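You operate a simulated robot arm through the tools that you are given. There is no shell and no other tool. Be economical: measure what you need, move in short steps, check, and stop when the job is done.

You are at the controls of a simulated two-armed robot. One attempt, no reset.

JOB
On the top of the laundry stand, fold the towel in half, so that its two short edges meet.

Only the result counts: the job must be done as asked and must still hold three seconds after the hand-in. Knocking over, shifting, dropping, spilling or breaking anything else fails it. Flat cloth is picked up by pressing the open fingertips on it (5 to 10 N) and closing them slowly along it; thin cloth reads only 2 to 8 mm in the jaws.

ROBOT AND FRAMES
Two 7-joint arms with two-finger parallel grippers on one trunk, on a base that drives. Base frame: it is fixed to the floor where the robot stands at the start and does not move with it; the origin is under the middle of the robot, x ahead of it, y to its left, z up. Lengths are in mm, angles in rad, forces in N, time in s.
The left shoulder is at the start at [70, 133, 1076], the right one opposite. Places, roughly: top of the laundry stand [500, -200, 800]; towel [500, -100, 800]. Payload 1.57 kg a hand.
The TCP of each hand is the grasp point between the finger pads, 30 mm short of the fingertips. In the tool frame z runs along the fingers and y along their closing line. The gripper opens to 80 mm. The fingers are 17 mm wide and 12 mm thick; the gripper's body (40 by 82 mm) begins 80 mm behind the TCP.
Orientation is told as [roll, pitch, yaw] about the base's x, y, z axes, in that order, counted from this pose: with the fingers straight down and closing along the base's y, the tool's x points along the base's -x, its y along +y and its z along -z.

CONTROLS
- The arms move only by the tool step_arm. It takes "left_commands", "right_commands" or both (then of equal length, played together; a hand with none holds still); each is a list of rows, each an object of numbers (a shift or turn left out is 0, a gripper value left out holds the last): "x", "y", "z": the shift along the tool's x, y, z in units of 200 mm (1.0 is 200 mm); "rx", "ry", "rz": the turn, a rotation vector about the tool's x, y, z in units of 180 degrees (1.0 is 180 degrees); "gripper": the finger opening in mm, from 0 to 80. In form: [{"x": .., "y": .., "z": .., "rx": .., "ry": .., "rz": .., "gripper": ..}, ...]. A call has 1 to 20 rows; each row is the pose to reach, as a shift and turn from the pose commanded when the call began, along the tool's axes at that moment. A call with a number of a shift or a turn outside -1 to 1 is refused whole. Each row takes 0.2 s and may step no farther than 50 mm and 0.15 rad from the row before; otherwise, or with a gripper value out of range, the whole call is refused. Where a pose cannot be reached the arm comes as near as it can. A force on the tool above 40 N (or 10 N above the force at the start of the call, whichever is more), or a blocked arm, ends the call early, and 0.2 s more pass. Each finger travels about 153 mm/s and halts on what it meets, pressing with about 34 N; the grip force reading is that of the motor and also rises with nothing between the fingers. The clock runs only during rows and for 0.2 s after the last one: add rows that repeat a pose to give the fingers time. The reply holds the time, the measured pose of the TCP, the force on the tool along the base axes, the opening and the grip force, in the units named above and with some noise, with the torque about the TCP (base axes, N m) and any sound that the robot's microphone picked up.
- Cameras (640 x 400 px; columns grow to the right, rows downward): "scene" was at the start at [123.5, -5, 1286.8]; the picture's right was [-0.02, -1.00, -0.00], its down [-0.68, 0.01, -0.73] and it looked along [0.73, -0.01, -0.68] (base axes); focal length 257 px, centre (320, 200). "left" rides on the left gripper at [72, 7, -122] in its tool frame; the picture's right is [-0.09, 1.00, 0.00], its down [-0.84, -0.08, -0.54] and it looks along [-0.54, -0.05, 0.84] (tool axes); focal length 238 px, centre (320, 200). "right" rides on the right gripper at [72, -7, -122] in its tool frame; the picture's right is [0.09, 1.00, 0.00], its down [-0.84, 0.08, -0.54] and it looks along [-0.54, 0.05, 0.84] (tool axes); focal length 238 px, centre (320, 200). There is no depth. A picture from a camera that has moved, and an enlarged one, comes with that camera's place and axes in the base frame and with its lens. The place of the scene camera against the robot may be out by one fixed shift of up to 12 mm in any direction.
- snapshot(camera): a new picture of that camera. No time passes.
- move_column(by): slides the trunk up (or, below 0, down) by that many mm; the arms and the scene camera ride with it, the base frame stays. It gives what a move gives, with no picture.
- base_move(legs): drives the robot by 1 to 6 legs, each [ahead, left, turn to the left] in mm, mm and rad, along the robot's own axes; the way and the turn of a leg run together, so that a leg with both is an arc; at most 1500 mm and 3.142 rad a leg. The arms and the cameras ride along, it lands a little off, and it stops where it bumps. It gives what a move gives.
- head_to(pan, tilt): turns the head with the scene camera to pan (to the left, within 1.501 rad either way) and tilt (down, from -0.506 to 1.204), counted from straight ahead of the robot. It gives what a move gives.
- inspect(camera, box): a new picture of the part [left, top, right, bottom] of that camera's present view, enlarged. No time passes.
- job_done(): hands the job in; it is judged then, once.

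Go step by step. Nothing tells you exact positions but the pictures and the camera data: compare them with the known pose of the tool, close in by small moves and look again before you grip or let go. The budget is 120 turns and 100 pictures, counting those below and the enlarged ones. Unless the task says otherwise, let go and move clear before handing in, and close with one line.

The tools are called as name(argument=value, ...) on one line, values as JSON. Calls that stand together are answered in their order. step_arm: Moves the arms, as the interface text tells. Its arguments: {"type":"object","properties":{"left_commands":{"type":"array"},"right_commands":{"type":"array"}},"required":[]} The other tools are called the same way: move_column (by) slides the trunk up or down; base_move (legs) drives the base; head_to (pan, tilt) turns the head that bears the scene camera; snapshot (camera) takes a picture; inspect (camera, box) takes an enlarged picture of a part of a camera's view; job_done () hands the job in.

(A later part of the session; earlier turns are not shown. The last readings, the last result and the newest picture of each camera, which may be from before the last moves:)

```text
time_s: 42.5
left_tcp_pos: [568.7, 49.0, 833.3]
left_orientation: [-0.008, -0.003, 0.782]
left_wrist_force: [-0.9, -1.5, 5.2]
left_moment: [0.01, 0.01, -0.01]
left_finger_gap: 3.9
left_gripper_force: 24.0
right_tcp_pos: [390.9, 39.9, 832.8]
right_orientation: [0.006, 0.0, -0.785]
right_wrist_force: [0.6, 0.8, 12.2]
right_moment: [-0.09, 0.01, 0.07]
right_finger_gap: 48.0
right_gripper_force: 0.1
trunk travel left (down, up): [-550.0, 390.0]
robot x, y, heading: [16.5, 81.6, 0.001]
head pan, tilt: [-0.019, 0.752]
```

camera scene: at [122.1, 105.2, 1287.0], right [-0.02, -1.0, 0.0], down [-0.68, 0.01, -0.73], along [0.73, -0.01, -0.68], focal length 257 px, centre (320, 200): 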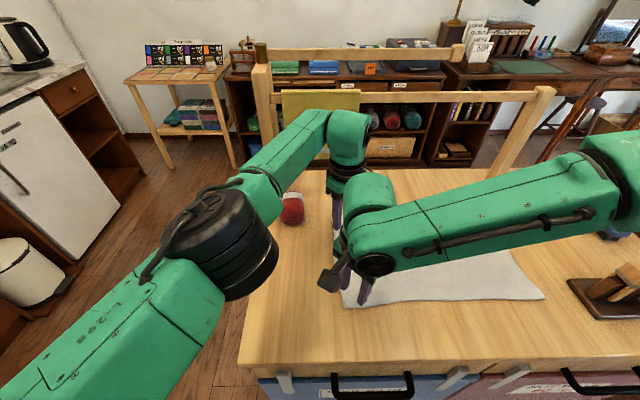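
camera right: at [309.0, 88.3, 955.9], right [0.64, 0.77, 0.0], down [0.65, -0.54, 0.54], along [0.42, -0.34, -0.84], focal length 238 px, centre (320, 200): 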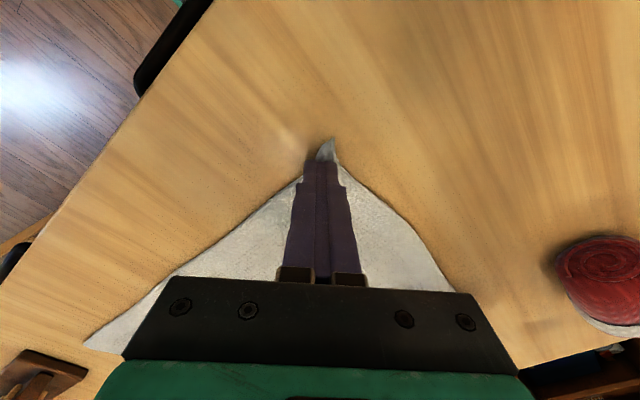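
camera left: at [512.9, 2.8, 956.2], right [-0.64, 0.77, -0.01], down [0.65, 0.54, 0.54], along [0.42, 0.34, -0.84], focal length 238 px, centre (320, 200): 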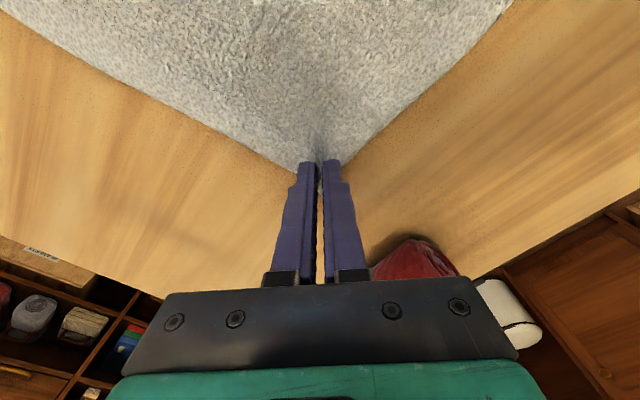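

Force is 12 N, so I'll ease up about 0.6 mm, then close slowly while keeping the pressure.

step_arm(right_commands=[{"z": -0.003}, {"z": -0.003, "gripper": 44}, {"z": -0.003, "gripper": 41}, {"z": -0.003, "gripper": 38}, {"z": -0.003, "gripper": 35}, {"z": -0.003, "gripper": 32}, {"z": -0.003, "gripper": 29}, {"z": -0.003, "gripper": 26}, {"z": -0.003, "gripper": 23}, {"z": -0.003, "gripper": 20}, {"z": -0.003, "gripper": 17}, {"z": -0.003, "gripper": 14}, {"z": -0.003, "gripper": 12}])

inspect(camera="right", box=[160, 80, 480, 280])

```text
time_s: 45.4
left_tcp_pos: [567.5, 48.5, 833.8]
left_orientation: [-0.007, -0.003, 0.782]
left_wrist_force: [-3.0, -1.1, 5.4]
left_moment: [-0.01, 0.08, 0.02]
left_finger_gap: 3.8
left_gripper_force: 24.4
right_tcp_pos: [391.3, 40.4, 833.5]
right_orientation: [0.003, -0.002, -0.787]
right_wrist_force: [4.1, 0.4, 14.6]
right_moment: [-0.03, -0.14, -0.05]
right_finger_gap: 12.7
right_gripper_force: 0.5
trunk travel left (down, up): [-550.0, 390.0]
robot x, y, heading: [18.7, 83.9, -0.002]
head pan, tilt: [-0.019, 0.752]
```

```text
2.00 times, centred on (320, 180) of right
camera zoom: at [335.9, 87.3, 955.9], right [0.64, 0.77, 0.0], down [0.65, -0.54, 0.54], along [0.42, -0.34, -0.84], focal length 477 px, centre (320, 240)
```

zoom: 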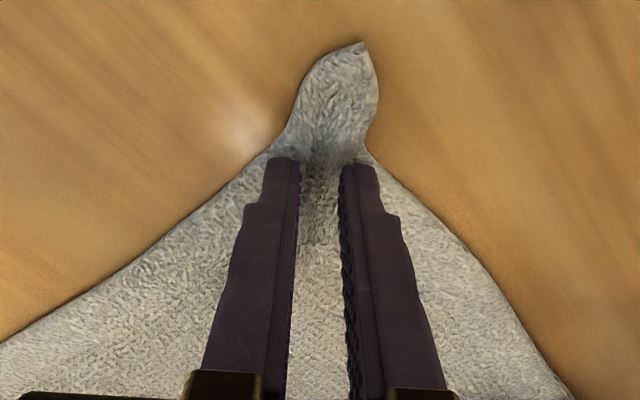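

A ridge now stands between the fingers, so I'll finish closing.

step_arm(right_commands=[{"gripper": 10}, {"gripper": 8}, {"gripper": 6}, {"gripper": 4}, {"gripper": 2}, {"gripper": 0}, {"gripper": 0}, {"gripper": 0}])

inspect(camera="right", box=[160, 80, 480, 280])

```text
time_s: 47.1
left_tcp_pos: [568.3, 46.6, 834.6]
left_orientation: [-0.006, -0.002, 0.781]
left_wrist_force: [-3.8, -0.3, 4.5]
left_moment: [-0.02, 0.11, 0.02]
left_finger_gap: 3.9
left_gripper_force: 24.7
right_tcp_pos: [391.8, 40.3, 833.5]
right_orientation: [0.004, -0.001, -0.786]
right_wrist_force: [4.6, 0.5, 14.2]
right_moment: [-0.02, -0.18, -0.02]
right_finger_gap: 3.7
right_gripper_force: 24.4
trunk travel left (down, up): [-550.0, 390.0]
robot x, y, heading: [16.9, 82.2, 0.007]
head pan, tilt: [-0.019, 0.752]
```

```text
2.00 times, centred on (320, 180) of right
camera zoom: at [335.9, 87.3, 955.9], right [0.64, 0.77, 0.0], down [0.64, -0.54, 0.54], along [0.42, -0.34, -0.84], focal length 477 px, centre (320, 240)
```

zoom: 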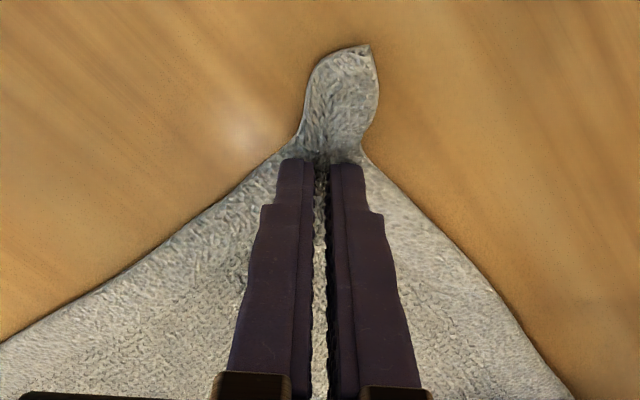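

Both hands hold the cloth at about 3.7 mm. I'll lift a little, then check with the scene camera.

step_arm(left_commands=[{"z": -0.05}, {"z": -0.1}, {"z": -0.15}, {"z": -0.2}, {"z": -0.2}], right_commands=[{"z": -0.05}, {"z": -0.1}, {"z": -0.15}, {"z": -0.2}, {"z": -0.2}])

base_move(legs=[[0, -50, 0]])

snapshot(camera="scene")

snapshot(camera="right")

snapshot(camera="left")

```text
time_s: 48.4
left_tcp_pos: [565.8, 51.7, 870.5]
left_orientation: [-0.004, 0.001, 0.781]
left_wrist_force: [-1.7, -0.3, 0.4]
left_moment: [0.03, 0.03, -0.01]
left_finger_gap: 4.0
left_gripper_force: 24.8
left hand out of reach, approached as far as the arm can: row 3, 4, 5
right_tcp_pos: [393.8, 40.7, 871.3]
right_orientation: [0.001, 0.002, -0.784]
right_wrist_force: [1.1, -0.5, 0.5]
right_moment: [0.03, -0.03, -0.02]
right_finger_gap: 3.7
right_gripper_force: 24.3
trunk travel left (down, up): [-550.0, 390.0]
robot x, y, heading: [24.6, 82.3, 0.001]
head pan, tilt: [-0.019, 0.752]
```

```text
time_s: 49.3
left_tcp_pos: [567.1, 1.2, 871.1]
left_orientation: [-0.005, 0.001, 0.782]
left_wrist_force: [-1.0, -0.8, -0.3]
left_moment: [0.01, 0.03, 0.01]
left_finger_gap: 3.7
left_gripper_force: 24.4
right_tcp_pos: [394.0, -9.5, 871.0]
right_orientation: [0.002, 0.002, -0.783]
right_wrist_force: [1.2, 0.1, 0.4]
right_moment: [0.02, -0.08, -0.02]
right_finger_gap: 3.6
right_gripper_force: 24.8
trunk travel left (down, up): [-550.0, 390.0]
robot x, y, heading: [18.3, 34.6, 0.005]
head pan, tilt: [-0.019, 0.752]
```

```text
70 pictures are left
camera scene: at [142.4, 26.2, 1186.8], right [-0.02, -1.0, 0.0], down [-0.68, 0.01, -0.73], along [0.73, -0.01, -0.68], focal length 257 px, centre (320, 200)
```

scene: 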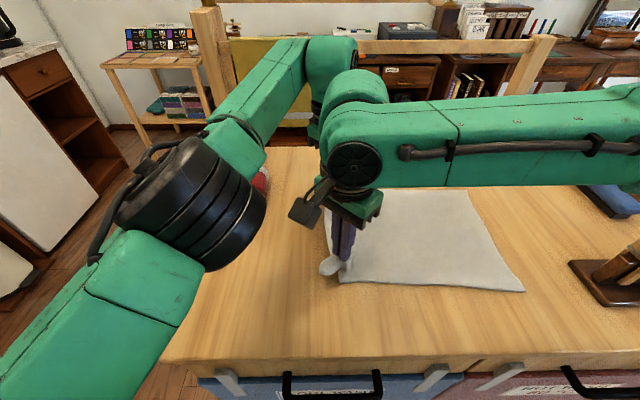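

```text
69 pictures are left
camera right: at [337.8, 37.8, 994.8], right [0.64, 0.77, 0.0], down [0.65, -0.54, 0.54], along [0.42, -0.34, -0.84], focal length 238 px, centre (320, 200)
```

right: 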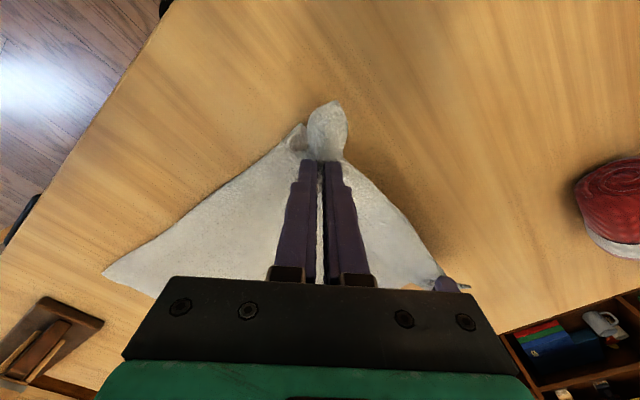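

```text
68 pictures are left
camera left: at [511.2, -44.6, 993.1], right [-0.64, 0.77, 0.0], down [0.65, 0.54, 0.54], along [0.42, 0.34, -0.84], focal length 238 px, centre (320, 200)
```

left: 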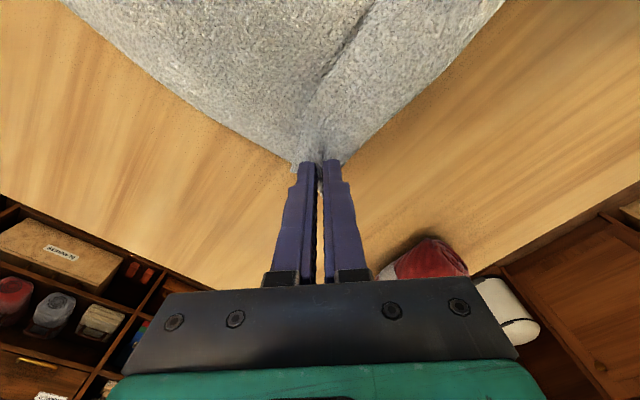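

Both grips hold. I'll use the trunk to lift and the base to carry.

move_column(by=70)

base_move(legs=[[0, -80, 0]])

move_column(by=40)

base_move(legs=[[0, -80, 0]])

snapshot(camera="scene")

snapshot(camera="right")

```text
time_s: 50.4
left_tcp_pos: [566.0, 0.9, 940.8]
left_orientation: [-0.005, 0.002, 0.781]
left_wrist_force: [-1.4, 0.3, 0.2]
left_moment: [-0.02, 0.02, 0.01]
left_finger_gap: 3.7
left_gripper_force: 24.4
right_tcp_pos: [393.3, -9.0, 942.6]
right_orientation: [0.002, 0.002, -0.785]
right_wrist_force: [2.0, 0.1, 0.3]
right_moment: [0.02, 0.0, -0.01]
right_finger_gap: 3.6
right_gripper_force: 24.3
trunk travel left (down, up): [-620.0, 320.0]
robot x, y, heading: [15.9, 30.6, -0.002]
head pan, tilt: [-0.019, 0.752]
```

```text
time_s: 51.4
left_tcp_pos: [566.2, -77.9, 940.8]
left_orientation: [-0.004, 0.002, 0.781]
left_wrist_force: [-1.4, -0.6, -0.1]
left_moment: [-0.01, 0.05, -0.02]
left_finger_gap: 3.7
left_gripper_force: 24.9
right_tcp_pos: [393.2, -87.4, 941.4]
right_orientation: [0.0, 0.002, -0.784]
right_wrist_force: [1.1, 0.4, -0.2]
right_moment: [-0.01, -0.07, -0.03]
right_finger_gap: 3.3
right_gripper_force: 24.0
trunk travel left (down, up): [-620.0, 320.0]
robot x, y, heading: [17.1, -45.6, -0.003]
head pan, tilt: [-0.019, 0.752]
```

```text
time_s: 52.2
left_tcp_pos: [566.7, -77.1, 981.4]
left_orientation: [-0.007, 0.001, 0.782]
left_wrist_force: [-1.7, -0.2, -0.2]
left_moment: [-0.05, 0.01, -0.06]
left_finger_gap: 3.6
left_gripper_force: 25.1
right_tcp_pos: [393.8, -87.7, 981.4]
right_orientation: [0.002, 0.0, -0.785]
right_wrist_force: [1.2, 0.0, -0.2]
right_moment: [0.03, -0.01, 0.0]
right_finger_gap: 3.4
right_gripper_force: 24.4
trunk travel left (down, up): [-660.0, 280.0]
robot x, y, heading: [17.5, -48.5, -0.001]
head pan, tilt: [-0.019, 0.752]
```

```text
time_s: 53.3
left_tcp_pos: [566.0, -156.7, 980.7]
left_orientation: [-0.004, 0.0, 0.782]
left_wrist_force: [-1.3, 0.0, 0.0]
left_moment: [0.04, 0.02, -0.03]
left_finger_gap: 3.7
left_gripper_force: 24.3
right_tcp_pos: [392.8, -168.7, 982.2]
right_orientation: [0.001, 0.001, -0.783]
right_wrist_force: [1.0, 0.0, 0.4]
right_moment: [0.02, -0.05, -0.03]
right_finger_gap: 3.8
right_gripper_force: 24.1
trunk travel left (down, up): [-660.0, 280.0]
robot x, y, heading: [22.1, -127.7, 0.003]
head pan, tilt: [-0.019, 0.752]
```

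```text
67 pictures are left
camera scene: at [142.4, -132.1, 1296.8], right [-0.02, -1.0, 0.0], down [-0.68, 0.01, -0.73], along [0.73, -0.01, -0.68], focal length 257 px, centre (320, 200)
```

scene: 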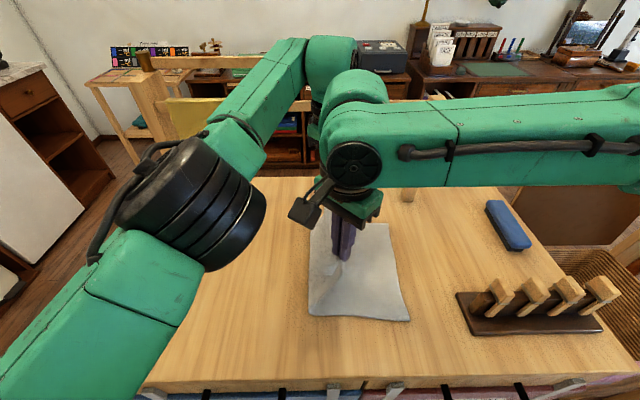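

```text
66 pictures are left
camera right: at [337.7, -120.6, 1104.8], right [0.64, 0.77, 0.0], down [0.65, -0.54, 0.54], along [0.42, -0.34, -0.84], focal length 238 px, centre (320, 200)
```

right: 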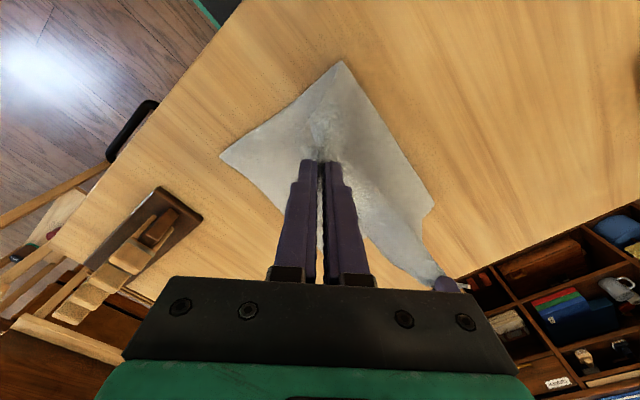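

inspect(camera="scene", box=[260, 160, 460, 340])

snapshot(camera="left")

```text
2.22 times, centred on (360, 250) of scene
camera zoom: at [142.4, -132.1, 1296.8], right [-0.02, -1.0, 0.0], down [-0.68, 0.01, -0.73], along [0.73, -0.01, -0.68], focal length 571 px, centre (231, 89)
```

zoom: 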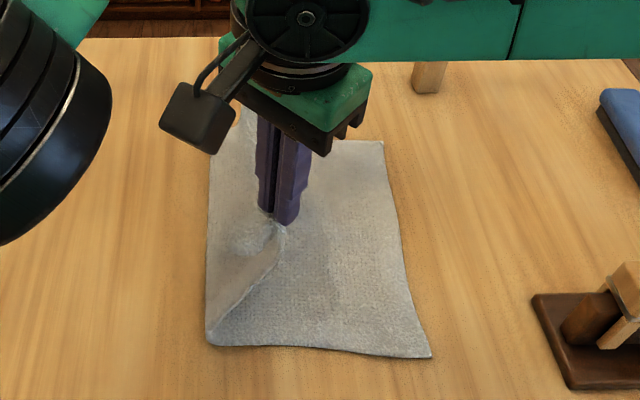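

```text
64 pictures are left
camera left: at [511.3, -203.1, 1103.2], right [-0.64, 0.77, -0.01], down [0.65, 0.54, 0.54], along [0.42, 0.34, -0.84], focal length 238 px, centre (320, 200)
```

left: 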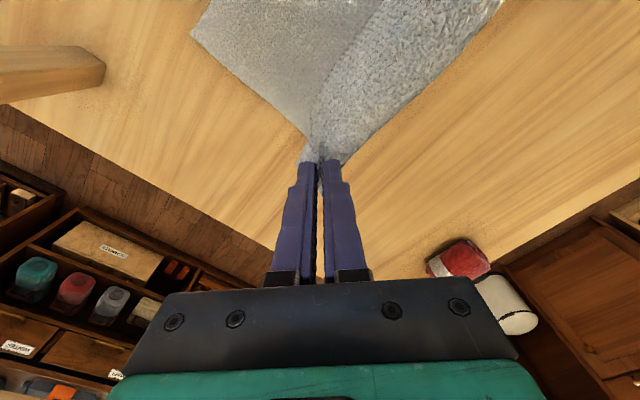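

The towel was dragged a little: its right edge now runs from about (349,-306) to (588,-315). I'll carry further and roll both hands, body towards -y, so the gripped corners turn over with the flap.

base_move(legs=[[-4, -70, 0]])

step_arm(left_commands=[{"x": -0.08, "y": 0.08, "z": -0.01, "rx": -0.026, "ry": -0.026}, {"x": -0.16, "y": 0.16, "z": -0.03, "rx": -0.052, "ry": -0.052}, {"x": -0.24, "y": 0.24, "z": -0.06, "rx": -0.0785, "ry": -0.0785}, {"x": -0.24, "y": 0.24, "z": -0.06, "rx": -0.0785, "ry": -0.0785}], right_commands=[{"x": 0.08, "y": 0.08, "z": -0.01, "rx": -0.026, "ry": 0.026}, {"x": 0.16, "y": 0.16, "z": -0.03, "rx": -0.052, "ry": 0.052}, {"x": 0.24, "y": 0.24, "z": -0.06, "rx": -0.0785, "ry": 0.0785}, {"x": 0.24, "y": 0.24, "z": -0.06, "rx": -0.0785, "ry": 0.0785}])

snapshot(camera="scene")

```text
time_s: 54.3
left_tcp_pos: [561.9, -225.2, 981.7]
left_orientation: [-0.005, 0.001, 0.783]
left_wrist_force: [-2.5, 0.2, -0.9]
left_moment: [0.0, 0.02, 0.01]
left_finger_gap: 3.7
left_gripper_force: 24.8
right_tcp_pos: [389.1, -236.1, 981.7]
right_orientation: [0.001, -0.001, -0.785]
right_wrist_force: [1.4, -0.5, -0.6]
right_moment: [-0.02, -0.06, -0.03]
right_finger_gap: 3.8
right_gripper_force: 24.6
trunk travel left (down, up): [-660.0, 280.0]
robot x, y, heading: [13.2, -195.9, -0.001]
head pan, tilt: [-0.019, 0.752]
```

```text
time_s: 55.3
left_tcp_pos: [562.1, -160.3, 992.3]
left_orientation: [0.246, -0.244, 0.751]
left_wrist_force: [-0.5, -0.2, -0.2]
left_moment: [-0.07, 0.0, 0.0]
left_finger_gap: 3.8
left_gripper_force: 24.2
right_tcp_pos: [389.9, -168.6, 994.9]
right_orientation: [0.255, 0.247, -0.753]
right_wrist_force: [0.5, 0.3, -0.6]
right_moment: [0.0, -0.02, -0.03]
right_finger_gap: 3.3
right_gripper_force: 24.8
trunk travel left (down, up): [-660.0, 280.0]
robot x, y, heading: [15.4, -197.8, 0.008]
head pan, tilt: [-0.019, 0.752]
```

```text
63 pictures are left
camera scene: at [138.5, -201.4, 1296.8], right [-0.02, -1.0, 0.0], down [-0.68, 0.01, -0.73], along [0.73, -0.01, -0.68], focal length 257 px, centre (320, 200)
```

scene: 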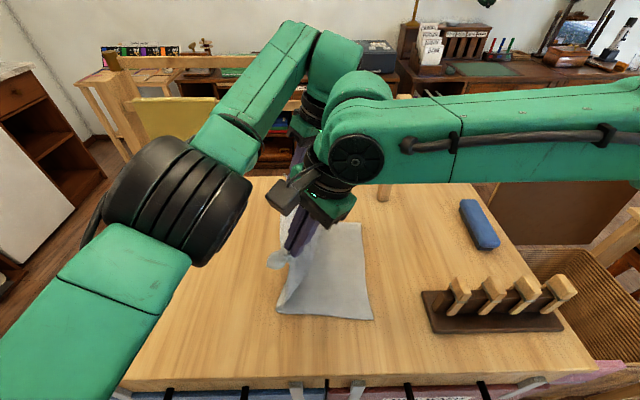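

Rolling works. I'll carry another 80 mm and roll on to about 45°.

base_move(legs=[[0, -80, 0]])

step_arm(left_commands=[{"x": -0.09, "y": 0.09, "z": -0.015, "rx": -0.032, "ry": -0.032}, {"x": -0.19, "y": 0.19, "z": -0.045, "rx": -0.064, "ry": -0.064}, {"x": -0.28, "y": 0.28, "z": -0.09, "rx": -0.096, "ry": -0.096}, {"x": -0.28, "y": 0.28, "z": -0.09, "rx": -0.096, "ry": -0.096}], right_commands=[{"x": 0.09, "y": 0.09, "z": -0.015, "rx": -0.032, "ry": 0.032}, {"x": 0.19, "y": 0.19, "z": -0.045, "rx": -0.064, "ry": 0.064}, {"x": 0.28, "y": 0.28, "z": -0.09, "rx": -0.096, "ry": 0.096}, {"x": 0.28, "y": 0.28, "z": -0.09, "rx": -0.096, "ry": 0.096}])

snapshot(camera="scene")

snapshot(camera="right")

snapshot(camera="left")

```text
time_s: 56.4
left_tcp_pos: [562.7, -240.4, 992.8]
left_orientation: [0.247, -0.244, 0.754]
left_wrist_force: [-0.6, -0.6, -0.5]
left_moment: [-0.04, -0.03, -0.01]
left_finger_gap: 3.6
left_gripper_force: 24.1
right_tcp_pos: [390.0, -250.2, 994.8]
right_orientation: [0.255, 0.244, -0.752]
right_wrist_force: [0.8, -0.9, 0.5]
right_moment: [-0.01, -0.01, -0.01]
right_finger_gap: 3.0
right_gripper_force: 24.6
trunk travel left (down, up): [-660.0, 280.0]
robot x, y, heading: [12.3, -280.5, 0.001]
head pan, tilt: [-0.019, 0.752]
```

```text
time_s: 56.9
left_tcp_pos: [560.1, -209.0, 1006.9]
left_orientation: [0.374, -0.357, 0.724]
left_wrist_force: [-0.6, 0.4, 0.3]
left_moment: [-0.06, 0.01, 0.0]
left_finger_gap: 3.6
left_gripper_force: 24.6
right_tcp_pos: [389.3, -225.4, 1005.3]
right_orientation: [0.381, 0.35, -0.705]
right_wrist_force: [1.9, -6.4, -1.6]
right_moment: [0.94, -0.02, 0.43]
right_finger_gap: 3.3
right_gripper_force: 24.7
trunk travel left (down, up): [-660.0, 280.0]
robot x, y, heading: [15.6, -276.7, 0.0]
head pan, tilt: [-0.019, 0.752]
stopped in row 2 (right hand): the force on the tool passed its limit (the readings are from after the stop); the commanded pose is now the measured one
```

```text
62 pictures are left
camera scene: at [137.9, -282.2, 1296.9], right [-0.02, -1.0, 0.0], down [-0.68, 0.01, -0.73], along [0.73, -0.01, -0.68], focal length 257 px, centre (320, 200)
```

scene: 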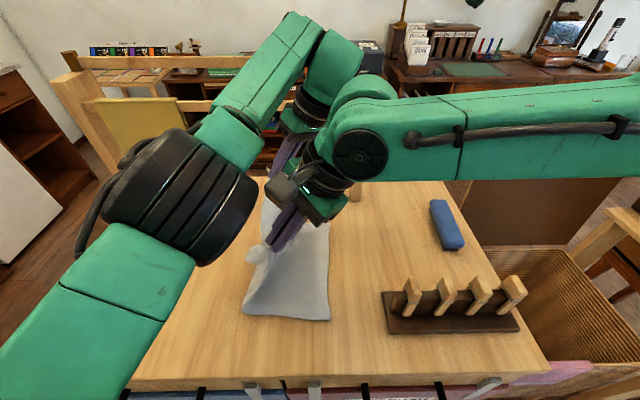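

```text
61 pictures are left
camera right: at [333.4, -244.4, 1135.1], right [0.63, 0.68, 0.38], down [0.65, -0.73, 0.21], along [0.42, 0.11, -0.9], focal length 238 px, centre (320, 200)
```

right: 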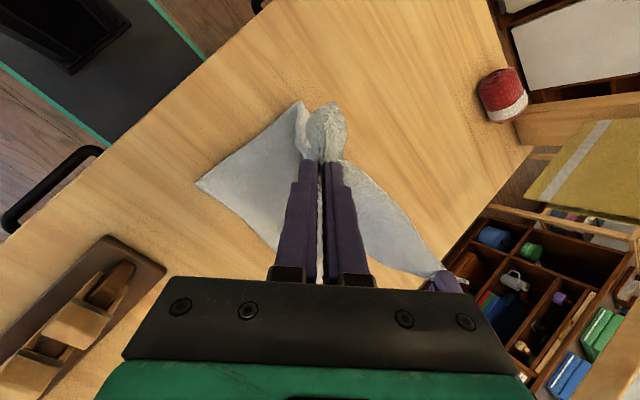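

```text
60 pictures are left
camera left: at [506.7, -309.6, 1090.5], right [-0.64, 0.67, 0.37], down [0.64, 0.21, 0.74], along [0.42, 0.72, -0.56], focal length 238 px, centre (320, 200)
```

left: 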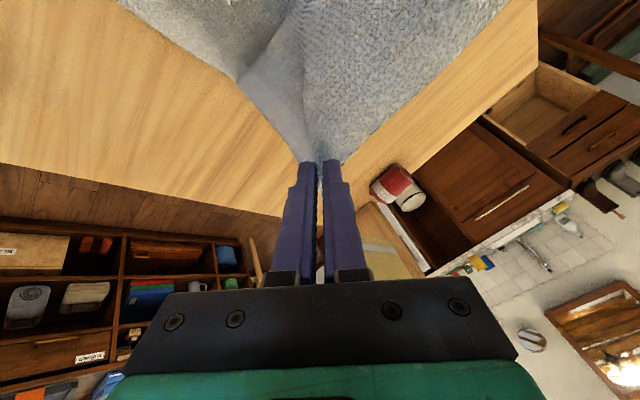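

The right hand met light contact, probably against the left hand's camera, so I'll keep the roll at about 30°. I'll move the right hand away a little and bring the left hand level with it.

step_arm(right_commands=[{"x": 0.02, "y": -0.02}, {"x": 0.042, "y": -0.042}, {"x": 0.042, "y": -0.042}])

step_arm(left_commands=[{"x": 0.047, "y": -0.029, "z": -0.032}, {"x": 0.094, "y": -0.058, "z": -0.064}, {"x": 0.094, "y": -0.058, "z": -0.064}])

```text
time_s: 57.4
left_tcp_pos: [560.4, -209.4, 1006.8]
left_orientation: [0.373, -0.357, 0.723]
left_wrist_force: [-3.5, 0.4, 0.2]
left_moment: [-0.08, 0.1, 0.06]
left_finger_gap: 3.5
left_gripper_force: 24.6
right_tcp_pos: [383.1, -227.8, 1005.6]
right_orientation: [0.383, 0.351, -0.713]
right_wrist_force: [4.1, 0.6, -0.4]
right_moment: [-0.01, -0.12, -0.04]
right_finger_gap: 3.4
right_gripper_force: 24.3
trunk travel left (down, up): [-660.0, 280.0]
robot x, y, heading: [16.0, -279.8, -0.004]
head pan, tilt: [-0.019, 0.752]
stopped in row 2 (right hand): the force on the tool passed its limit (the readings are from after the stop); the commanded pose is now the measured one
```

```text
time_s: 57.8
left_tcp_pos: [559.0, -214.5, 1005.4]
left_orientation: [0.374, -0.356, 0.731]
left_wrist_force: [-2.4, -0.2, 0.3]
left_moment: [-0.05, 0.08, 0.02]
left_finger_gap: 3.6
left_gripper_force: 24.6
right_tcp_pos: [385.3, -230.0, 1006.8]
right_orientation: [0.386, 0.347, -0.703]
right_wrist_force: [1.3, -7.9, -0.9]
right_moment: [1.24, -0.18, 0.51]
right_finger_gap: 3.1
right_gripper_force: 24.3
trunk travel left (down, up): [-660.0, 280.0]
robot x, y, heading: [13.6, -280.4, -0.003]
head pan, tilt: [-0.019, 0.752]
stopped in row 1 (right hand): the force on the tool passed its limit (the readings are from after the stop); the commanded pose is now the measured one
```

The contact is the right hand's camera against the left elbow. I'll move the right hand clear, place its corner first, and then adjust the left on its own.

step_arm(right_commands=[{"x": -0.0365, "y": -0.0365, "z": -0.03}, {"x": -0.0365, "y": -0.0365, "z": -0.03}])

move_column(by=-50)

base_move(legs=[[0, -28, 0]])

move_column(by=-60)

base_move(legs=[[0, -25, 0]])

snapshot(camera="scene")

snapshot(camera="right")

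snapshot(camera="left")

```text
time_s: 58.4
left_tcp_pos: [558.7, -212.8, 1004.7]
left_orientation: [0.374, -0.354, 0.73]
left_wrist_force: [-2.8, 0.5, 0.6]
left_moment: [-0.08, 0.08, 0.03]
left_finger_gap: 3.6
left_gripper_force: 23.8
right_tcp_pos: [385.1, -240.8, 1005.9]
right_orientation: [0.385, 0.347, -0.7]
right_wrist_force: [2.7, 1.4, -0.8]
right_moment: [-0.01, -0.03, -0.06]
right_finger_gap: 3.3
right_gripper_force: 24.2
trunk travel left (down, up): [-660.0, 280.0]
robot x, y, heading: [11.2, -278.3, 0.003]
head pan, tilt: [-0.019, 0.752]
```

```text
time_s: 59.3
left_tcp_pos: [560.1, -213.2, 954.1]
left_orientation: [0.374, -0.355, 0.729]
left_wrist_force: [-2.7, -0.5, 0.7]
left_moment: [-0.05, 0.05, 0.0]
left_finger_gap: 3.5
left_gripper_force: 24.6
right_tcp_pos: [386.6, -240.7, 957.0]
right_orientation: [0.386, 0.347, -0.701]
right_wrist_force: [2.9, 0.9, 0.6]
right_moment: [0.01, -0.03, -0.07]
right_finger_gap: 3.2
right_gripper_force: 24.2
trunk travel left (down, up): [-610.0, 330.0]
robot x, y, heading: [16.4, -278.3, -0.004]
head pan, tilt: [-0.019, 0.752]
```

```text
time_s: 60.1
left_tcp_pos: [559.0, -238.5, 955.1]
left_orientation: [0.371, -0.354, 0.734]
left_wrist_force: [-2.7, -0.5, 0.2]
left_moment: [-0.08, 0.02, 0.0]
left_finger_gap: 3.4
left_gripper_force: 24.3
right_tcp_pos: [386.6, -266.6, 957.0]
right_orientation: [0.386, 0.345, -0.702]
right_wrist_force: [3.3, 0.6, -0.5]
right_moment: [-0.01, -0.07, -0.08]
right_finger_gap: 3.3
right_gripper_force: 24.4
trunk travel left (down, up): [-610.0, 330.0]
robot x, y, heading: [15.2, -302.9, -0.0]
head pan, tilt: [-0.019, 0.752]
```

```text
time_s: 61.1
left_tcp_pos: [559.3, -240.3, 895.3]
left_orientation: [0.374, -0.355, 0.732]
left_wrist_force: [-2.6, -0.4, 0.0]
left_moment: [-0.06, 0.04, 0.02]
left_finger_gap: 3.9
left_gripper_force: 24.8
right_tcp_pos: [384.6, -267.8, 897.4]
right_orientation: [0.387, 0.347, -0.7]
right_wrist_force: [3.0, 0.0, 0.1]
right_moment: [0.01, -0.07, -0.01]
right_finger_gap: 3.6
right_gripper_force: 23.9
trunk travel left (down, up): [-550.0, 390.0]
robot x, y, heading: [16.3, -305.6, -0.002]
head pan, tilt: [-0.019, 0.752]
```

```text
time_s: 61.9
left_tcp_pos: [559.2, -262.2, 895.5]
left_orientation: [0.374, -0.355, 0.733]
left_wrist_force: [-3.0, 0.2, -0.1]
left_moment: [-0.07, 0.05, 0.05]
left_finger_gap: 3.3
left_gripper_force: 24.8
right_tcp_pos: [385.6, -292.2, 896.8]
right_orientation: [0.388, 0.346, -0.7]
right_wrist_force: [3.0, 0.1, -0.4]
right_moment: [-0.01, -0.04, -0.04]
right_finger_gap: 3.3
right_gripper_force: 24.7
trunk travel left (down, up): [-550.0, 390.0]
robot x, y, heading: [14.7, -330.4, -0.002]
head pan, tilt: [-0.019, 0.752]
```

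```text
59 pictures are left
camera scene: at [138.5, -333.7, 1186.8], right [-0.02, -1.0, 0.0], down [-0.68, 0.01, -0.73], along [0.73, -0.01, -0.68], focal length 257 px, centre (320, 200)
```

scene: 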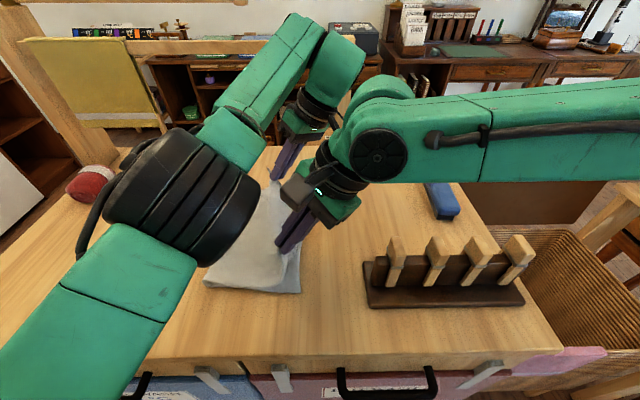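

```text
58 pictures are left
camera right: at [328.7, -310.5, 1026.3], right [0.63, 0.68, 0.38], down [0.65, -0.73, 0.21], along [0.42, 0.12, -0.9], focal length 238 px, centre (320, 200)
```

right: 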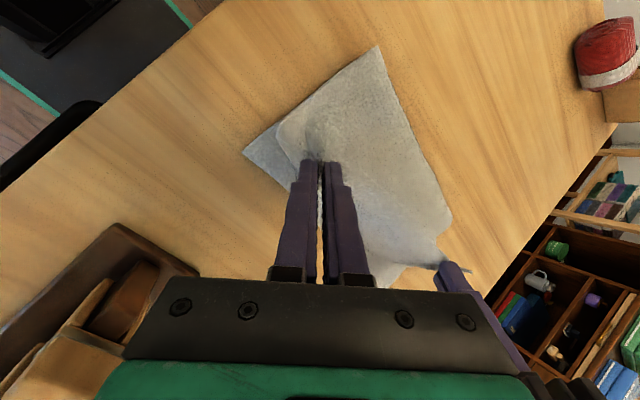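

```text
57 pictures are left
camera left: at [505.9, -364.1, 979.2], right [-0.65, 0.66, 0.37], down [0.64, 0.21, 0.74], along [0.41, 0.72, -0.56], focal length 238 px, centre (320, 200)
```

left: 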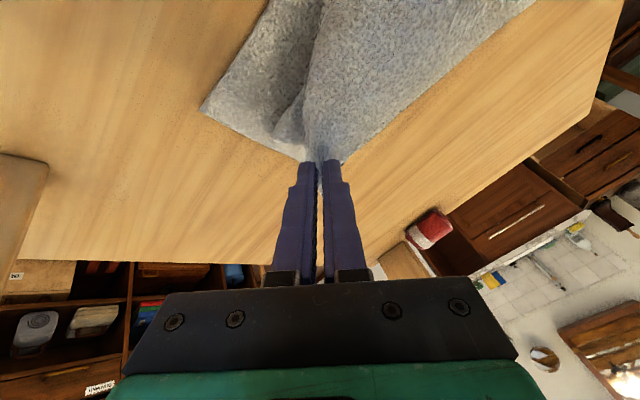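

The flap is nearly aligned. The near flap corner still needs about 25 mm more towards -y, so I'll shift the base and then lower.

base_move(legs=[[0, -25, 0]])

move_column(by=-42)

snapshot(camera="right")

snapshot(camera="left")

inspect(camera="scene", box=[160, 140, 400, 320])

```text
time_s: 62.7
left_tcp_pos: [559.1, -287.0, 895.6]
left_orientation: [0.373, -0.355, 0.733]
left_wrist_force: [-3.6, 0.9, 0.6]
left_moment: [-0.05, 0.04, 0.04]
left_finger_gap: 3.6
left_gripper_force: 25.0
right_tcp_pos: [386.0, -315.3, 897.9]
right_orientation: [0.389, 0.348, -0.699]
right_wrist_force: [3.0, -0.5, -0.6]
right_moment: [0.0, -0.03, -0.04]
right_finger_gap: 3.3
right_gripper_force: 24.8
trunk travel left (down, up): [-550.0, 390.0]
robot x, y, heading: [13.9, -352.3, 0.004]
head pan, tilt: [-0.019, 0.752]
```

```text
time_s: 63.6
left_tcp_pos: [558.4, -287.0, 854.0]
left_orientation: [0.372, -0.358, 0.734]
left_wrist_force: [-3.1, -1.2, 1.5]
left_moment: [-0.05, 0.04, 0.06]
left_finger_gap: 3.6
left_gripper_force: 23.9
right_tcp_pos: [385.3, -316.0, 855.4]
right_orientation: [0.387, 0.346, -0.701]
right_wrist_force: [2.5, 0.8, 0.0]
right_moment: [0.02, -0.06, -0.07]
right_finger_gap: 3.4
right_gripper_force: 24.3
trunk travel left (down, up): [-508.0, 432.0]
robot x, y, heading: [14.2, -353.0, 0.009]
head pan, tilt: [-0.019, 0.752]
```

```text
56 pictures are left
camera right: at [328.0, -335.3, 984.6], right [0.63, 0.68, 0.39], down [0.65, -0.73, 0.22], along [0.43, 0.12, -0.9], focal length 238 px, centre (320, 200)
```

right: 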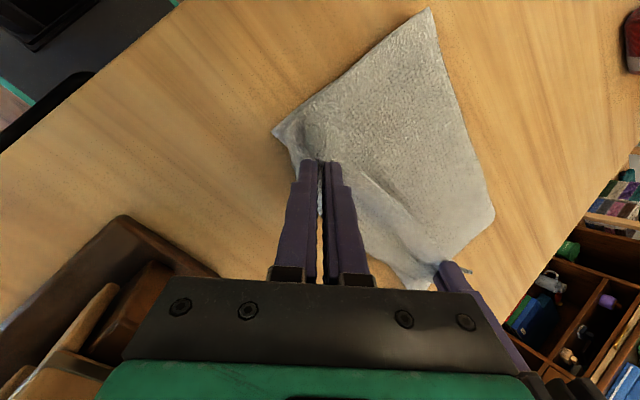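

```text
55 pictures are left
camera left: at [505.4, -388.8, 937.7], right [-0.65, 0.66, 0.37], down [0.64, 0.21, 0.74], along [0.41, 0.72, -0.56], focal length 238 px, centre (320, 200)
```

left: 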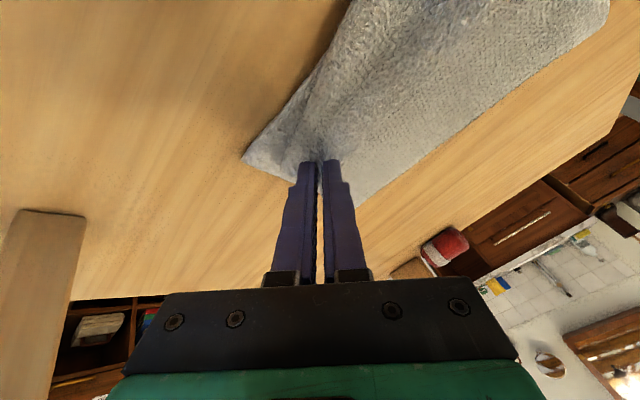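

```text
2.22 times, centred on (280, 230) of scene
camera zoom: at [137.7, -358.9, 1144.9], right [-0.02, -1.0, 0.0], down [-0.68, 0.01, -0.73], along [0.73, -0.01, -0.68], focal length 571 px, centre (409, 133)
```

zoom: 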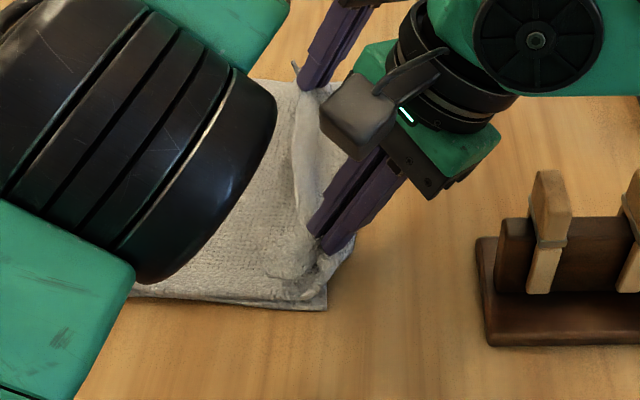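

move_column(by=-14)

inspect(camera="right", box=[200, 60, 460, 260])

```text
time_s: 64.2
left_tcp_pos: [557.2, -288.0, 841.7]
left_orientation: [0.372, -0.357, 0.734]
left_wrist_force: [-4.6, -1.9, 8.6]
left_moment: [-0.02, 0.1, 0.01]
left_finger_gap: 3.7
left_gripper_force: 24.0
right_tcp_pos: [384.5, -315.9, 841.3]
right_orientation: [0.39, 0.346, -0.7]
right_wrist_force: [3.1, 0.4, -0.1]
right_moment: [-0.01, -0.04, -0.04]
right_finger_gap: 3.0
right_gripper_force: 24.3
trunk travel left (down, up): [-494.0, 446.0]
robot x, y, heading: [13.9, -350.8, -0.008]
head pan, tilt: [-0.019, 0.752]
```

```text
2.00 times, centred on (330, 160) of right
camera zoom: at [327.5, -335.8, 970.9], right [0.62, 0.68, 0.39], down [0.65, -0.73, 0.22], along [0.43, 0.12, -0.9], focal length 477 px, centre (300, 280)
```

zoom: 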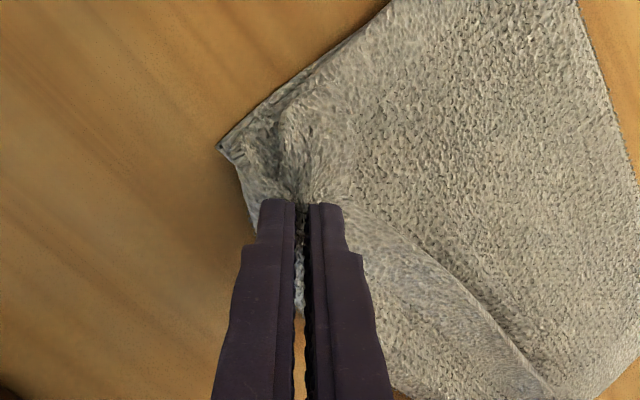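

The near corner sits close to the bottom corner. I'll release the right hand and back it out along its axis.

step_arm(right_commands=[{"gripper": 6}, {"gripper": 10}, {"gripper": 14}, {"gripper": 14, "z": -0.05}, {"gripper": 14, "z": -0.15}, {"gripper": 14, "z": -0.3}, {"gripper": 14, "z": -0.45}])

snapshot(camera="right")

snapshot(camera="left")

inspect(camera="scene", box=[160, 140, 400, 320])

```text
time_s: 65.8
left_tcp_pos: [558.2, -288.5, 840.6]
left_orientation: [0.372, -0.356, 0.733]
left_wrist_force: [-0.6, -1.4, 9.8]
left_moment: [-0.05, -0.01, 0.02]
left_finger_gap: 3.5
left_gripper_force: 24.5
right_tcp_pos: [383.1, -360.8, 921.1]
right_orientation: [0.39, 0.348, -0.703]
right_wrist_force: [-0.1, 0.4, -0.3]
right_moment: [0.03, 0.0, 0.01]
right_finger_gap: 14.0
right_gripper_force: 0.0
trunk travel left (down, up): [-494.0, 446.0]
robot x, y, heading: [14.3, -354.9, 0.004]
head pan, tilt: [-0.019, 0.752]
```

```text
52 pictures are left
camera right: at [326.3, -380.5, 1048.8], right [0.63, 0.68, 0.39], down [0.65, -0.73, 0.21], along [0.43, 0.12, -0.9], focal length 238 px, centre (320, 200)
```

right: 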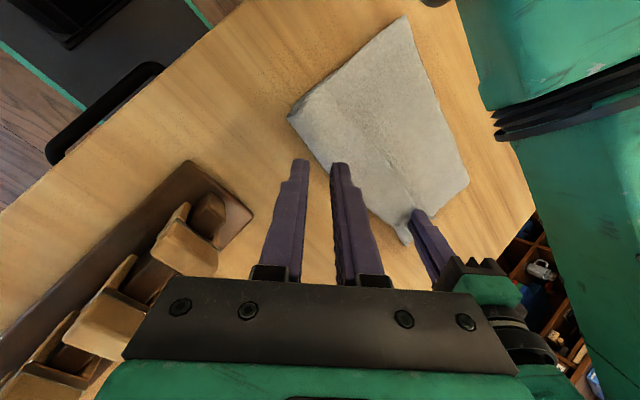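

```text
51 pictures are left
camera left: at [504.8, -389.3, 923.9], right [-0.65, 0.66, 0.37], down [0.64, 0.21, 0.74], along [0.41, 0.72, -0.56], focal length 238 px, centre (320, 200)
```

left: 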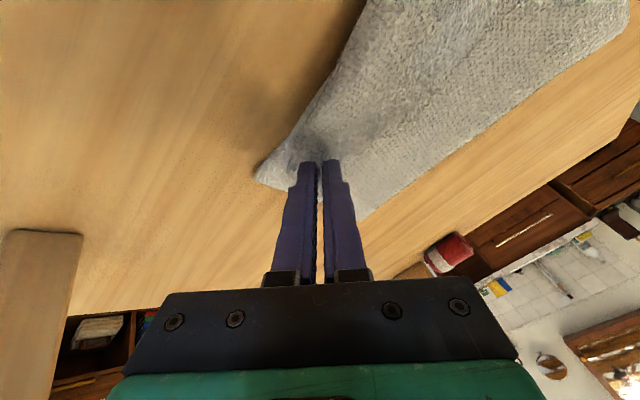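

```text
2.22 times, centred on (280, 230) of scene
camera zoom: at [136.9, -359.6, 1131.0], right [-0.02, -1.0, 0.0], down [-0.68, 0.01, -0.73], along [0.73, -0.01, -0.68], focal length 571 px, centre (409, 133)
```

zoom: 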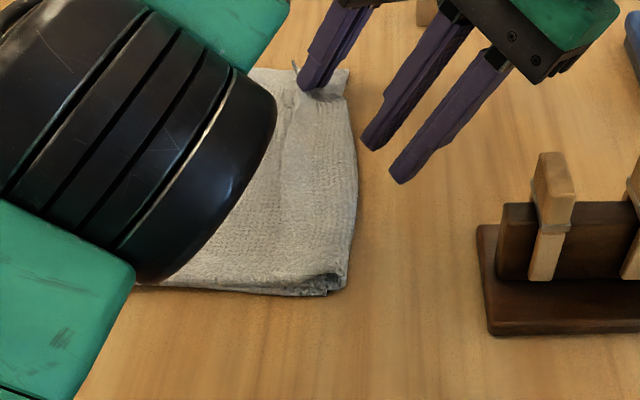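

The near side folded cleanly. Now the left hand lifts slightly, shifts about 12 mm towards -y, and sets the far corner down.

step_arm(left_commands=[{"x": -0.007, "y": 0.007, "z": -0.017}, {"x": 0.015, "y": -0.043, "z": -0.047}, {"x": 0.015, "y": -0.043, "z": -0.047}])

inspect(camera="left", box=[200, 60, 460, 260])

inspect(camera="right", box=[260, 0, 500, 260])

```text
time_s: 66.6
left_tcp_pos: [554.8, -294.9, 842.1]
left_orientation: [0.373, -0.355, 0.733]
left_wrist_force: [-0.2, -0.2, 2.6]
left_moment: [0.02, -0.03, -0.04]
left_finger_gap: 3.8
left_gripper_force: 24.9
left hand out of reach, approached as far as the arm can: row 2, 3
right_tcp_pos: [384.2, -361.3, 919.7]
right_orientation: [0.389, 0.347, -0.699]
right_wrist_force: [0.6, -0.1, 0.6]
right_moment: [0.01, -0.02, 0.02]
right_finger_gap: 14.0
right_gripper_force: 0.0
trunk travel left (down, up): [-494.0, 446.0]
robot x, y, heading: [14.4, -354.2, 0.001]
head pan, tilt: [-0.019, 0.752]
```

```text
2.00 times, centred on (330, 160) of left
camera zoom: at [501.6, -395.5, 925.9], right [-0.65, 0.66, 0.37], down [0.64, 0.21, 0.74], along [0.41, 0.72, -0.56], focal length 477 px, centre (300, 280)
```

zoom: 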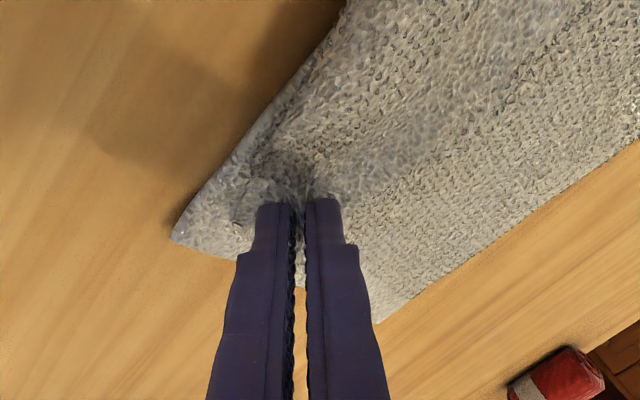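

```text
1.54 times, centred on (380, 130) of right
camera zoom: at [327.5, -379.5, 1048.2], right [0.63, 0.68, 0.39], down [0.65, -0.73, 0.21], along [0.43, 0.12, -0.9], focal length 367 px, centre (228, 308)
```

zoom: 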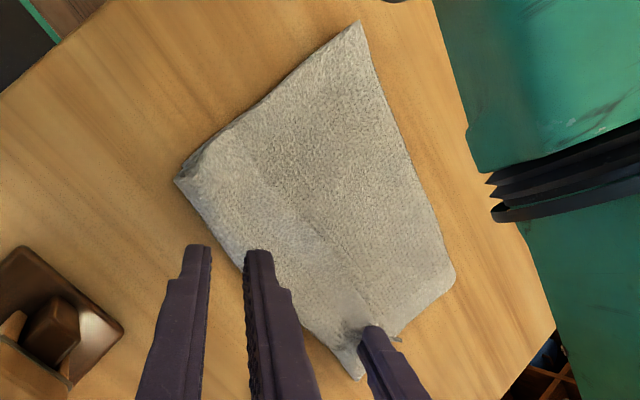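

base_move(legs=[[6, -9, 0]])

snapshot(camera="right")

inspect(camera="left", box=[200, 60, 460, 260])

```text
time_s: 67.3
left_tcp_pos: [560.7, -304.2, 841.3]
left_orientation: [0.372, -0.356, 0.735]
left_wrist_force: [-0.5, 0.9, 2.1]
left_moment: [0.01, -0.03, -0.01]
left_finger_gap: 3.7
left_gripper_force: 24.5
right_tcp_pos: [391.1, -369.5, 919.6]
right_orientation: [0.388, 0.347, -0.7]
right_wrist_force: [0.6, 0.3, 0.6]
right_moment: [-0.01, -0.01, 0.01]
right_finger_gap: 13.9
right_gripper_force: 0.1
trunk travel left (down, up): [-494.0, 446.0]
robot x, y, heading: [21.9, -362.8, 0.005]
head pan, tilt: [-0.019, 0.752]
```

```text
47 pictures are left
camera right: at [333.3, -388.9, 1048.2], right [0.63, 0.68, 0.39], down [0.65, -0.73, 0.21], along [0.43, 0.12, -0.9], focal length 238 px, centre (320, 200)
```

right: 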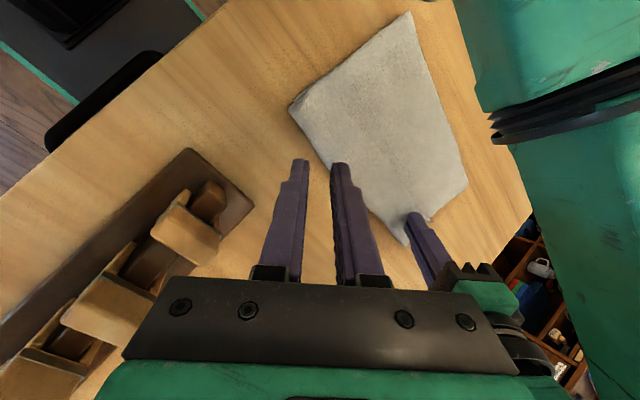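

```text
2.00 times, centred on (330, 160) of left
camera zoom: at [507.3, -405.1, 925.9], right [-0.65, 0.66, 0.37], down [0.64, 0.21, 0.74], along [0.41, 0.72, -0.56], focal length 477 px, centre (300, 280)
```

zoom: 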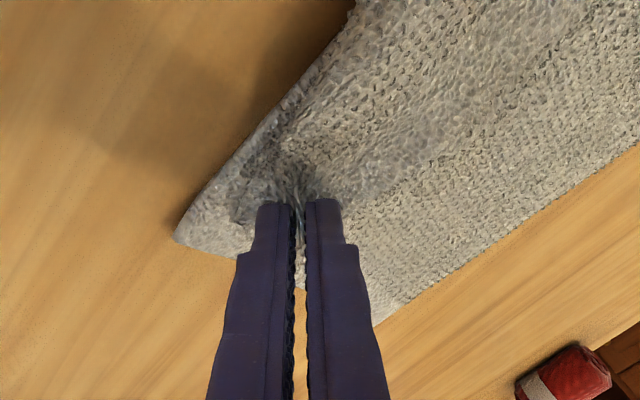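

I'll release the left hand and back it out along its axis.

step_arm(left_commands=[{"gripper": 6}, {"gripper": 10}, {"gripper": 14}, {"gripper": 14, "z": -0.05}, {"gripper": 14, "z": -0.15}, {"gripper": 14, "z": -0.3}, {"gripper": 14, "z": -0.4}])

snapshot(camera="right")

snapshot(camera="left")

```text
time_s: 68.9
left_tcp_pos: [558.0, -307.7, 849.3]
left_orientation: [0.369, -0.354, 0.732]
left_wrist_force: [-0.8, 0.5, 0.3]
left_moment: [0.0, 0.03, 0.03]
left_finger_gap: 13.8
left_gripper_force: 0.1
left hand out of reach, approached as far as the arm can: row 4, 5, 6, 7
right_tcp_pos: [390.6, -369.6, 919.3]
right_orientation: [0.387, 0.347, -0.7]
right_wrist_force: [0.1, 0.1, -0.1]
right_moment: [0.02, 0.0, -0.02]
right_finger_gap: 13.9
right_gripper_force: 0.0
trunk travel left (down, up): [-494.0, 446.0]
robot x, y, heading: [20.8, -360.9, 0.002]
head pan, tilt: [-0.019, 0.752]
```

```text
45 pictures are left
camera right: at [333.7, -388.9, 1048.1], right [0.63, 0.68, 0.39], down [0.65, -0.73, 0.21], along [0.42, 0.12, -0.9], focal length 238 px, centre (320, 200)
```

right: 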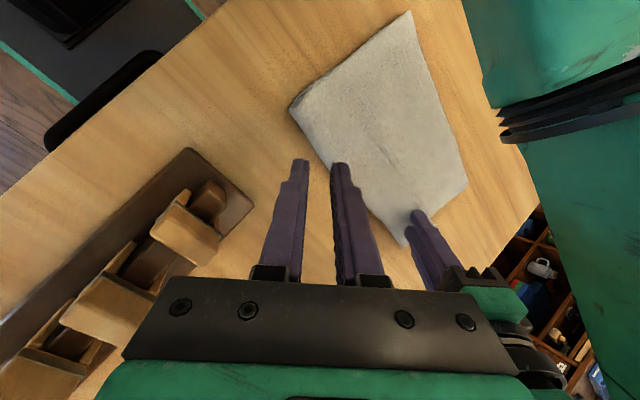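

```text
44 pictures are left
camera left: at [504.3, -407.9, 933.0], right [-0.65, 0.66, 0.37], down [0.64, 0.21, 0.74], along [0.41, 0.72, -0.56], focal length 238 px, centre (320, 200)
```

left: 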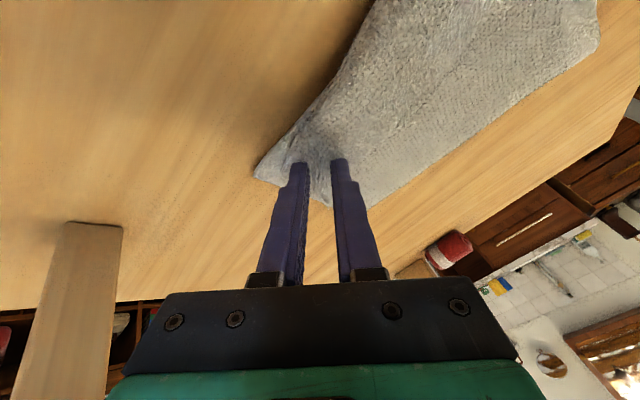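

Next I'll use the trunk to lift both hands straight clear.

move_column(by=120)

snapshot(camera="right")

snapshot(camera="left")

snapshot(camera="scene")

```text
time_s: 70.4
left_tcp_pos: [558.0, -307.2, 969.1]
left_orientation: [0.373, -0.356, 0.732]
left_wrist_force: [0.8, -0.1, 0.2]
left_moment: [0.0, -0.01, -0.02]
left_finger_gap: 13.7
left_gripper_force: 0.1
right_tcp_pos: [390.0, -370.7, 1040.3]
right_orientation: [0.388, 0.346, -0.699]
right_wrist_force: [-0.8, -0.3, 0.5]
right_moment: [-0.02, -0.01, -0.01]
right_finger_gap: 14.0
right_gripper_force: 0.1
trunk travel left (down, up): [-614.0, 326.0]
robot x, y, heading: [23.6, -362.6, -0.003]
head pan, tilt: [-0.019, 0.752]
```

```text
43 pictures are left
camera right: at [333.9, -389.0, 1168.0], right [0.63, 0.68, 0.39], down [0.65, -0.73, 0.21], along [0.42, 0.12, -0.9], focal length 238 px, centre (320, 200)
```

right: 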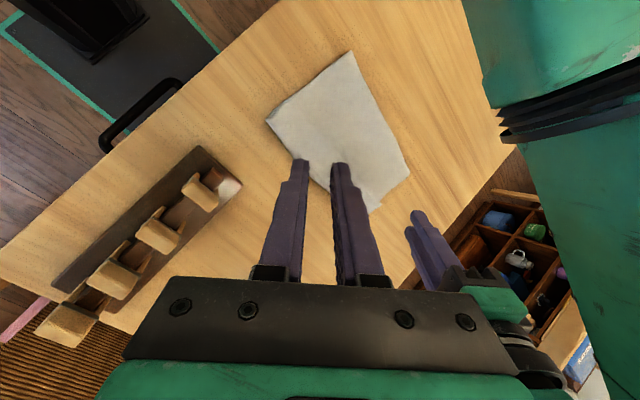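

```text
42 pictures are left
camera left: at [504.4, -407.9, 1052.9], right [-0.65, 0.66, 0.37], down [0.64, 0.21, 0.74], along [0.41, 0.72, -0.56], focal length 238 px, centre (320, 200)
```

left: 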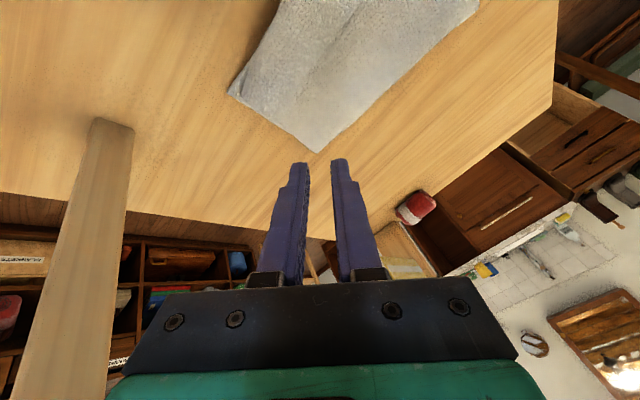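

```text
41 pictures are left
camera scene: at [144.6, -368.2, 1250.8], right [-0.02, -1.0, 0.0], down [-0.68, 0.01, -0.73], along [0.73, -0.01, -0.68], focal length 257 px, centre (320, 200)
```

scene: 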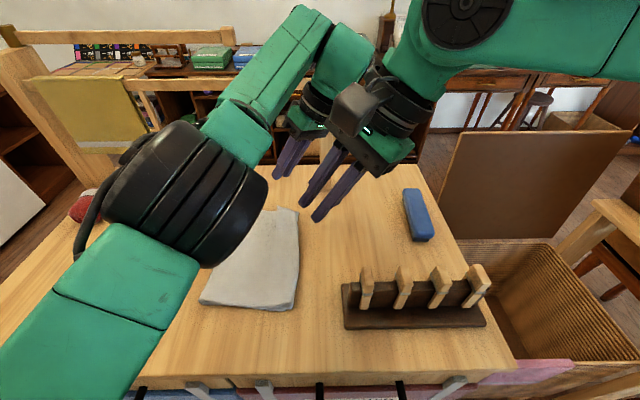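

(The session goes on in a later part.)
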